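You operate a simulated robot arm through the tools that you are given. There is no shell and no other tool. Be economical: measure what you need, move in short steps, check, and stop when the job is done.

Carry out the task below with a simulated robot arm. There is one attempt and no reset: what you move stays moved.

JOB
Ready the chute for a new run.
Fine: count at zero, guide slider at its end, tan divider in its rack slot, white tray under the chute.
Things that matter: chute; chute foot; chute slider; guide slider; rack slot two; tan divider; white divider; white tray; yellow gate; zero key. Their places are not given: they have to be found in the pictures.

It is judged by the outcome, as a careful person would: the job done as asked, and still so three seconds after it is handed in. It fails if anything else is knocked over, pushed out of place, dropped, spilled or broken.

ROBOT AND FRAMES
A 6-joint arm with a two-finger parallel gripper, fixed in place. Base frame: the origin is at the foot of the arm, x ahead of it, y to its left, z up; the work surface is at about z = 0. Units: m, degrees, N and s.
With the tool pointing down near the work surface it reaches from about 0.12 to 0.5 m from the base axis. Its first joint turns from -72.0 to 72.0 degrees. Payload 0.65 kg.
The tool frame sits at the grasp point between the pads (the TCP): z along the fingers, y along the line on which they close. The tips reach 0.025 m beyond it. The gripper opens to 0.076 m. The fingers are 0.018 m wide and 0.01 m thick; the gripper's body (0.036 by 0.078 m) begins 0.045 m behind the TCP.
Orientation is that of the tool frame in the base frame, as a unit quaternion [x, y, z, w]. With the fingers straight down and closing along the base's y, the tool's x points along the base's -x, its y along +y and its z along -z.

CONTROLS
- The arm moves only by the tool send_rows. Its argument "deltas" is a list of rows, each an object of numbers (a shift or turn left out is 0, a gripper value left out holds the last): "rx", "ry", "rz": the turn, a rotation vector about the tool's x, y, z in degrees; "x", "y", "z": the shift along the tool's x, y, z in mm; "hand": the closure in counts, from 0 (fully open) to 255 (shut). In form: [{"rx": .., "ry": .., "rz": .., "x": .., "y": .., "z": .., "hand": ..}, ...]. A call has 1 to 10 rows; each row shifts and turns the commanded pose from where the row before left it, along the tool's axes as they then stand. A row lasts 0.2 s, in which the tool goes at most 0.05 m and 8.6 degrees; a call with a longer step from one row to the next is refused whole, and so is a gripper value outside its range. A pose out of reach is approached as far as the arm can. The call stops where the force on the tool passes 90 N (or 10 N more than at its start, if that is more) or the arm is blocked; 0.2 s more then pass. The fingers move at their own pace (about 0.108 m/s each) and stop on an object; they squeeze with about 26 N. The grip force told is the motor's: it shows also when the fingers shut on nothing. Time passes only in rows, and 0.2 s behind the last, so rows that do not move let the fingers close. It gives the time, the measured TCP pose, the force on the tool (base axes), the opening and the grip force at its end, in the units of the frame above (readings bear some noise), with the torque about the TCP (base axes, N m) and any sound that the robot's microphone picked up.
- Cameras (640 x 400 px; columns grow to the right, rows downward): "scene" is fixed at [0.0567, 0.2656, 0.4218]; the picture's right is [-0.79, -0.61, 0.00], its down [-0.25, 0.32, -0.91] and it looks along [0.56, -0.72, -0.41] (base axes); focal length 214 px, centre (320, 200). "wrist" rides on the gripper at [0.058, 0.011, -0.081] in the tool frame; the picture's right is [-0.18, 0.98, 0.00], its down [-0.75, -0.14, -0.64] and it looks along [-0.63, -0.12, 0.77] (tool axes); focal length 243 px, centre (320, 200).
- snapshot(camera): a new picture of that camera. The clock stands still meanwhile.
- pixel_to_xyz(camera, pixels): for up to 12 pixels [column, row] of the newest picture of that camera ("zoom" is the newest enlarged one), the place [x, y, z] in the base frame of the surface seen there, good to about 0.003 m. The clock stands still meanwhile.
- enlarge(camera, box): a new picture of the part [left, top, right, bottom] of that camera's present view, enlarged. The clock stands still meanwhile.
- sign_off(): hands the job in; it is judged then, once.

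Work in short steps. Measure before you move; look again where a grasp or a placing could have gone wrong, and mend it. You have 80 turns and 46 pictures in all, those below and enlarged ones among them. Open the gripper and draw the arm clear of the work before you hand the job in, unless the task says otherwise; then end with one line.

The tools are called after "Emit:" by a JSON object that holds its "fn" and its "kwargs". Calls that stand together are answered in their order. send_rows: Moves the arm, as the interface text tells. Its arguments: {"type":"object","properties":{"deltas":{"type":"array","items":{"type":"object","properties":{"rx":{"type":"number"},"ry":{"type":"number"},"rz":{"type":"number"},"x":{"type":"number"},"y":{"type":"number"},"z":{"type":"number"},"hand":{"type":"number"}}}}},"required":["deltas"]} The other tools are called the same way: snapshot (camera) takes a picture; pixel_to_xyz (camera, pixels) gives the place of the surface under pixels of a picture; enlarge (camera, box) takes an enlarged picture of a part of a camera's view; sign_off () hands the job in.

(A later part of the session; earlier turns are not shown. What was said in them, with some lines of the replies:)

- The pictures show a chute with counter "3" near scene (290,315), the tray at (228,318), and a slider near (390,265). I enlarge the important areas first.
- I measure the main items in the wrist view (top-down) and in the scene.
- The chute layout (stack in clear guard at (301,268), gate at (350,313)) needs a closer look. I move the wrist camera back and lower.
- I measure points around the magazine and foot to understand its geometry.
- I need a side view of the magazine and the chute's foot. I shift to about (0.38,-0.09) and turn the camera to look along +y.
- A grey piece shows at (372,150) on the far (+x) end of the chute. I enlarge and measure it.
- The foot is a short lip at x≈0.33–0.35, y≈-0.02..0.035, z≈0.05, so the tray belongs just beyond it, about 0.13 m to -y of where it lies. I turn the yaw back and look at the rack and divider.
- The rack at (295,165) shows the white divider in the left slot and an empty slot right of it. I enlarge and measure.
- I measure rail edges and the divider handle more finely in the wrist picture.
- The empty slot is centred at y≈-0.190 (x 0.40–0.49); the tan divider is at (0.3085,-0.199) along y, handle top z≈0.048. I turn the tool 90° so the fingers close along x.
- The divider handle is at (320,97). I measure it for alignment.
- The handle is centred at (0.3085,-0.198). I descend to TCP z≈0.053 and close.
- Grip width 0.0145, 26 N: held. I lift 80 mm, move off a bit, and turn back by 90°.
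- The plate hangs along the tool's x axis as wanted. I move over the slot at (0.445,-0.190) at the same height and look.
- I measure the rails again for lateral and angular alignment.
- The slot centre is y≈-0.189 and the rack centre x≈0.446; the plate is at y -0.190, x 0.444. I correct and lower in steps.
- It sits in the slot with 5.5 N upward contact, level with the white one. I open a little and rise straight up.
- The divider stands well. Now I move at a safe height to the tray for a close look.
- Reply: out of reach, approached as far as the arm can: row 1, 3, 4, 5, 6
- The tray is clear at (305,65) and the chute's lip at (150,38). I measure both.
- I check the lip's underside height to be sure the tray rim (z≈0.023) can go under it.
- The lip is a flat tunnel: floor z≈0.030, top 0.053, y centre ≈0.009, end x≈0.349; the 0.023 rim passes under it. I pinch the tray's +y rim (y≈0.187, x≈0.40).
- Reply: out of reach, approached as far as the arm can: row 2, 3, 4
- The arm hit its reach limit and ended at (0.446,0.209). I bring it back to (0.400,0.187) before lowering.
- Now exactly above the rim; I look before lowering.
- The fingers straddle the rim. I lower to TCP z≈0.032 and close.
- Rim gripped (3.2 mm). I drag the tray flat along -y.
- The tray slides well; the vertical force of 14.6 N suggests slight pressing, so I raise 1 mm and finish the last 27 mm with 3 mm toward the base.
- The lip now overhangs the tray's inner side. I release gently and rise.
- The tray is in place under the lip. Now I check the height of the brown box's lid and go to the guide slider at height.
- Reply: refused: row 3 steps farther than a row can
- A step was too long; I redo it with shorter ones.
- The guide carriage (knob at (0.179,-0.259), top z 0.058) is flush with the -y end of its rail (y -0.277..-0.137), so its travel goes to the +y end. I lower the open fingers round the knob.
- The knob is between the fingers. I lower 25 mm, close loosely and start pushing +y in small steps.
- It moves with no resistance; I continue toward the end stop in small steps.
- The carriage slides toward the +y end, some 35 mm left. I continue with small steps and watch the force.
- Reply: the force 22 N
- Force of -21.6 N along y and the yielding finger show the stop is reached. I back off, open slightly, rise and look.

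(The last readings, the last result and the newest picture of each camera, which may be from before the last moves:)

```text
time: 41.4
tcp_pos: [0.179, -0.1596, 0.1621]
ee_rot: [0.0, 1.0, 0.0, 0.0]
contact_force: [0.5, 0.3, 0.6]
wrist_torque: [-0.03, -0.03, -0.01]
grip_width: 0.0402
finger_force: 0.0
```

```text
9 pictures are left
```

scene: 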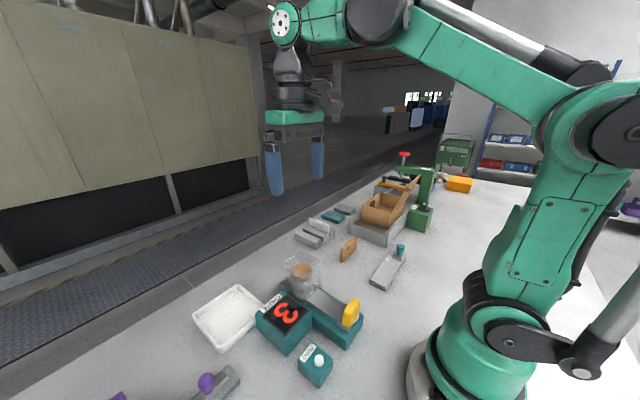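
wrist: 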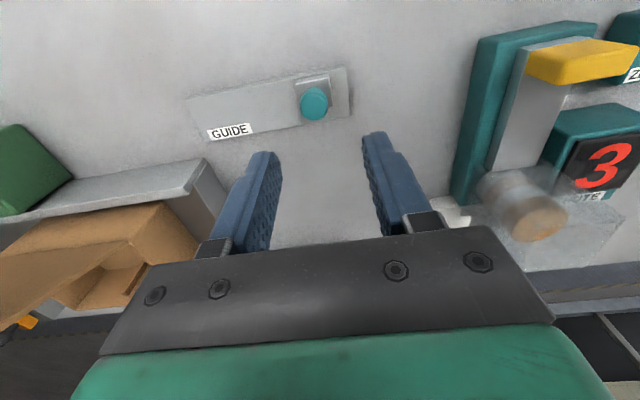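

I measure the carriage against the rail's end.

Emit:
{"fn": "enlarge", "kwargs": {"camera": "wrist", "box": [180, 50, 370, 150]}}

Emit:
{"fn": "pixel_to_xyz", "kwargs": {"camera": "wrist", "pixels": [[314, 104], [327, 85], [298, 88], [347, 90], [192, 105], [342, 90], [312, 82]]}}

```text
3.37 times, centred on (275, 100) of wrist
```

zoom: 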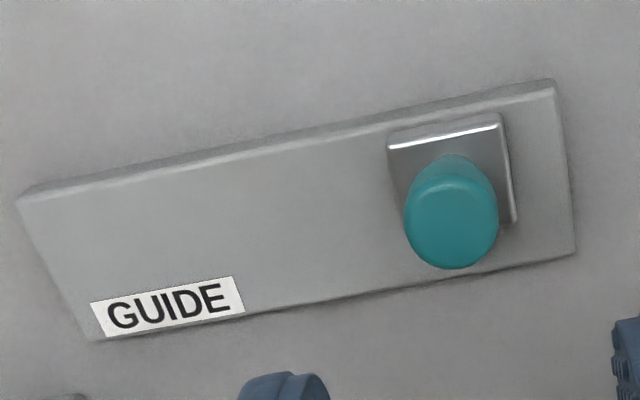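

```text
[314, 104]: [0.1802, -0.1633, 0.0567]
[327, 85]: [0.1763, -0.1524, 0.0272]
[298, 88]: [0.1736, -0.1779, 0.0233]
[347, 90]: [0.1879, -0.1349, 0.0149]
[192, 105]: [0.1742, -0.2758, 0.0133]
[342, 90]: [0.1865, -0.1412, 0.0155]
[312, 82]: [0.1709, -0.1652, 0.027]
```

The carriage stood at y≈-0.164 while the load rose from 9 to 21 N, which suggests a hard stop. I confirm with a firmer push using shut fingers from the -y side.

Emit:
{"fn": "send_rows", "kwargs": {"deltas": [{"y": -18, "hand": 255}, {"y": -17}, {"z": 40}, {"z": 40}, {"z": 20}, {"y": 6}, {"y": 4}, {"y": 3}, {}]}}

```text
time: 43.4
tcp_pos: [0.1775, -0.1829, 0.0605]
ee_rot: [0.0, 1.0, -0.003, 0.001]
contact_force: [-1.2, -40.8, -1.9]
wrist_torque: [-0.6, 0.05, -0.2]
grip_width: 0.0001
finger_force: 23.3
```

At 40 N it doesn't budge: it's at its end. I back off, rise and go above the zero key at (0.186,0.099).

Emit:
{"fn": "send_rows", "kwargs": {"deltas": [{"y": -8}, {"z": -40}, {"z": -40}, {"z": -30}, {"y": 45}, {"y": 45}, {"y": 45}, {"y": 45}, {"y": 40}, {"y": 40}]}}

Emit:
{"fn": "send_rows", "kwargs": {"deltas": [{"y": 29, "x": -8}, {}]}}

Emit:
{"fn": "snapshot", "kwargs": {"camera": "wrist"}}

```text
time: 45.6
tcp_pos: [0.1769, 0.0697, 0.1724]
ee_rot: [0.001, 1.0, 0.001, 0.0]
contact_force: [0.0, -0.9, -1.0]
wrist_torque: [0.01, 0.0, -0.01]
grip_width: 0.0004
finger_force: 23.4
```

```text
time: 46.2
tcp_pos: [0.1851, 0.1001, 0.1732]
ee_rot: [-0.001, 1.0, 0.001, 0.0]
contact_force: [0.2, -0.4, 0.0]
wrist_torque: [-0.02, 0.02, -0.02]
grip_width: 0.0
finger_force: 23.7
```

```text
7 pictures are left
```

wrist: 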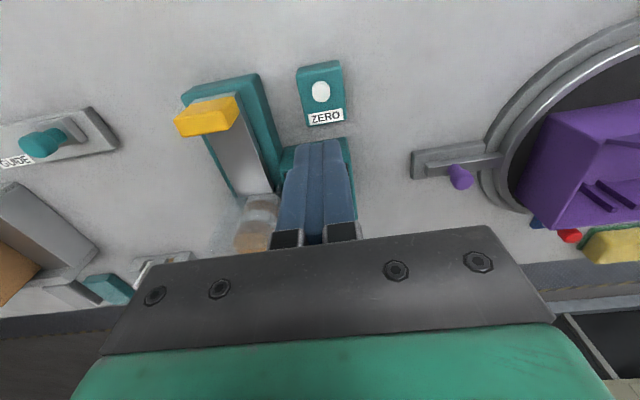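

Emit:
{"fn": "pixel_to_xyz", "kwargs": {"camera": "wrist", "pixels": [[321, 92], [317, 92], [325, 92], [321, 86], [335, 70], [305, 75]]}}

```text
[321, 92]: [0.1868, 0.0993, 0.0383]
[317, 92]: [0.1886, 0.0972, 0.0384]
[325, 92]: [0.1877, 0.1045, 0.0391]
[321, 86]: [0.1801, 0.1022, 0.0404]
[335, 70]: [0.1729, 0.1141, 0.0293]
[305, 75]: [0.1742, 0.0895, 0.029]
```

The key is at (0.186,0.100), top z≈0.039, so contact comes at TCP z≈0.064. I descend and press in small steps.

Emit:
{"fn": "send_rows", "kwargs": {"deltas": [{"z": 45}, {"z": 40}, {"z": 15}, {"z": 6}, {"z": 4}, {"z": 3}, {}]}}

```text
time: 47.8
tcp_pos: [0.1864, 0.099, 0.0599]
ee_rot: [0.0, 1.0, 0.001, -0.001]
contact_force: [-3.0, -2.8, 9.1]
wrist_torque: [-0.07, 0.07, 0.0]
grip_width: 0.0001
finger_force: 23.8
heard: click
```

A click was heard. I rise and look at the count.

Emit:
{"fn": "send_rows", "kwargs": {"deltas": [{"z": -20}, {"z": -40}, {"z": -45}, {"z": -45, "hand": 0}, {"x": 0}, {}]}}

Emit:
{"fn": "snapshot", "kwargs": {"camera": "scene"}}

```text
time: 49.2
tcp_pos: [0.1863, 0.099, 0.2092]
ee_rot: [0.0, 1.0, 0.001, 0.0]
contact_force: [-0.7, 0.6, 0.5]
wrist_torque: [0.01, 0.03, -0.03]
grip_width: 0.0758
finger_force: 0.0
```

```text
6 pictures are left
```

scene: 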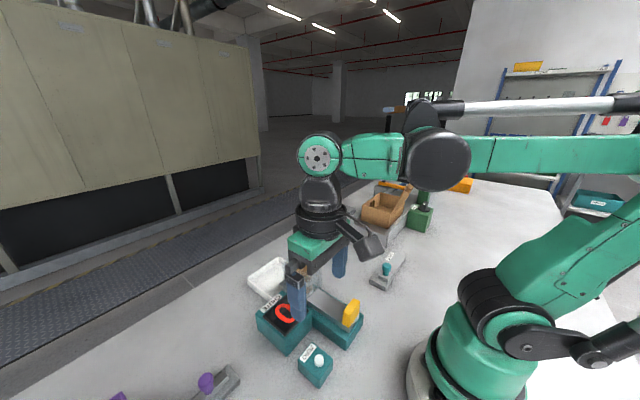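

The display is partly hidden by a finger; I draw the arm up and clear and look again.

Emit:
{"fn": "send_rows", "kwargs": {"deltas": [{"z": -40, "x": -20}, {"z": -40, "x": -20}, {"z": -40, "x": -20}, {"x": -20, "y": -30}, {}]}}

Emit:
{"fn": "enlarge", "kwargs": {"camera": "scene", "box": [230, 180, 430, 370]}}

Emit:
{"fn": "snapshot", "kwargs": {"camera": "wrist"}}

```text
time: 50.4
tcp_pos: [0.2667, 0.0684, 0.3285]
ee_rot: [0.001, 1.0, 0.001, 0.0]
contact_force: [-0.3, 1.0, 0.2]
wrist_torque: [-0.02, -0.01, 0.03]
grip_width: 0.0758
finger_force: 0.1
```

```text
2.11 times, centred on (330, 275) of scene
```

zoom: 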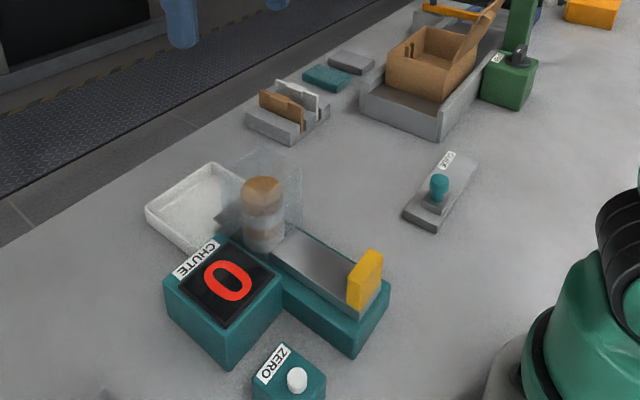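

```text
4 pictures are left
```

wrist: 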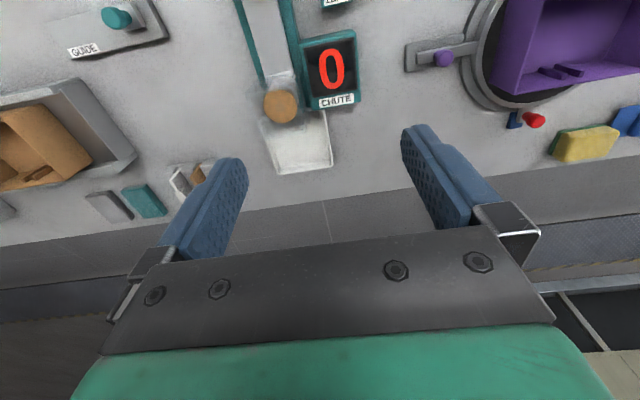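

The count is 0, the divider is in its slot, the guide is at its stop and the tray sits under the lip. The arm is clear and the gripper open, so I hand in.

Emit:
{"fn": "sign_off", "kwargs": {}}

```text
The job is handed in.
```

The chute is ready for a new run and handed in: the count reads 0, the tan divider is in the empty rack slot and the white tray is under the chute lip. I took the guide slider's "end" to be the one opposite its label, and it is hard against its stop there.
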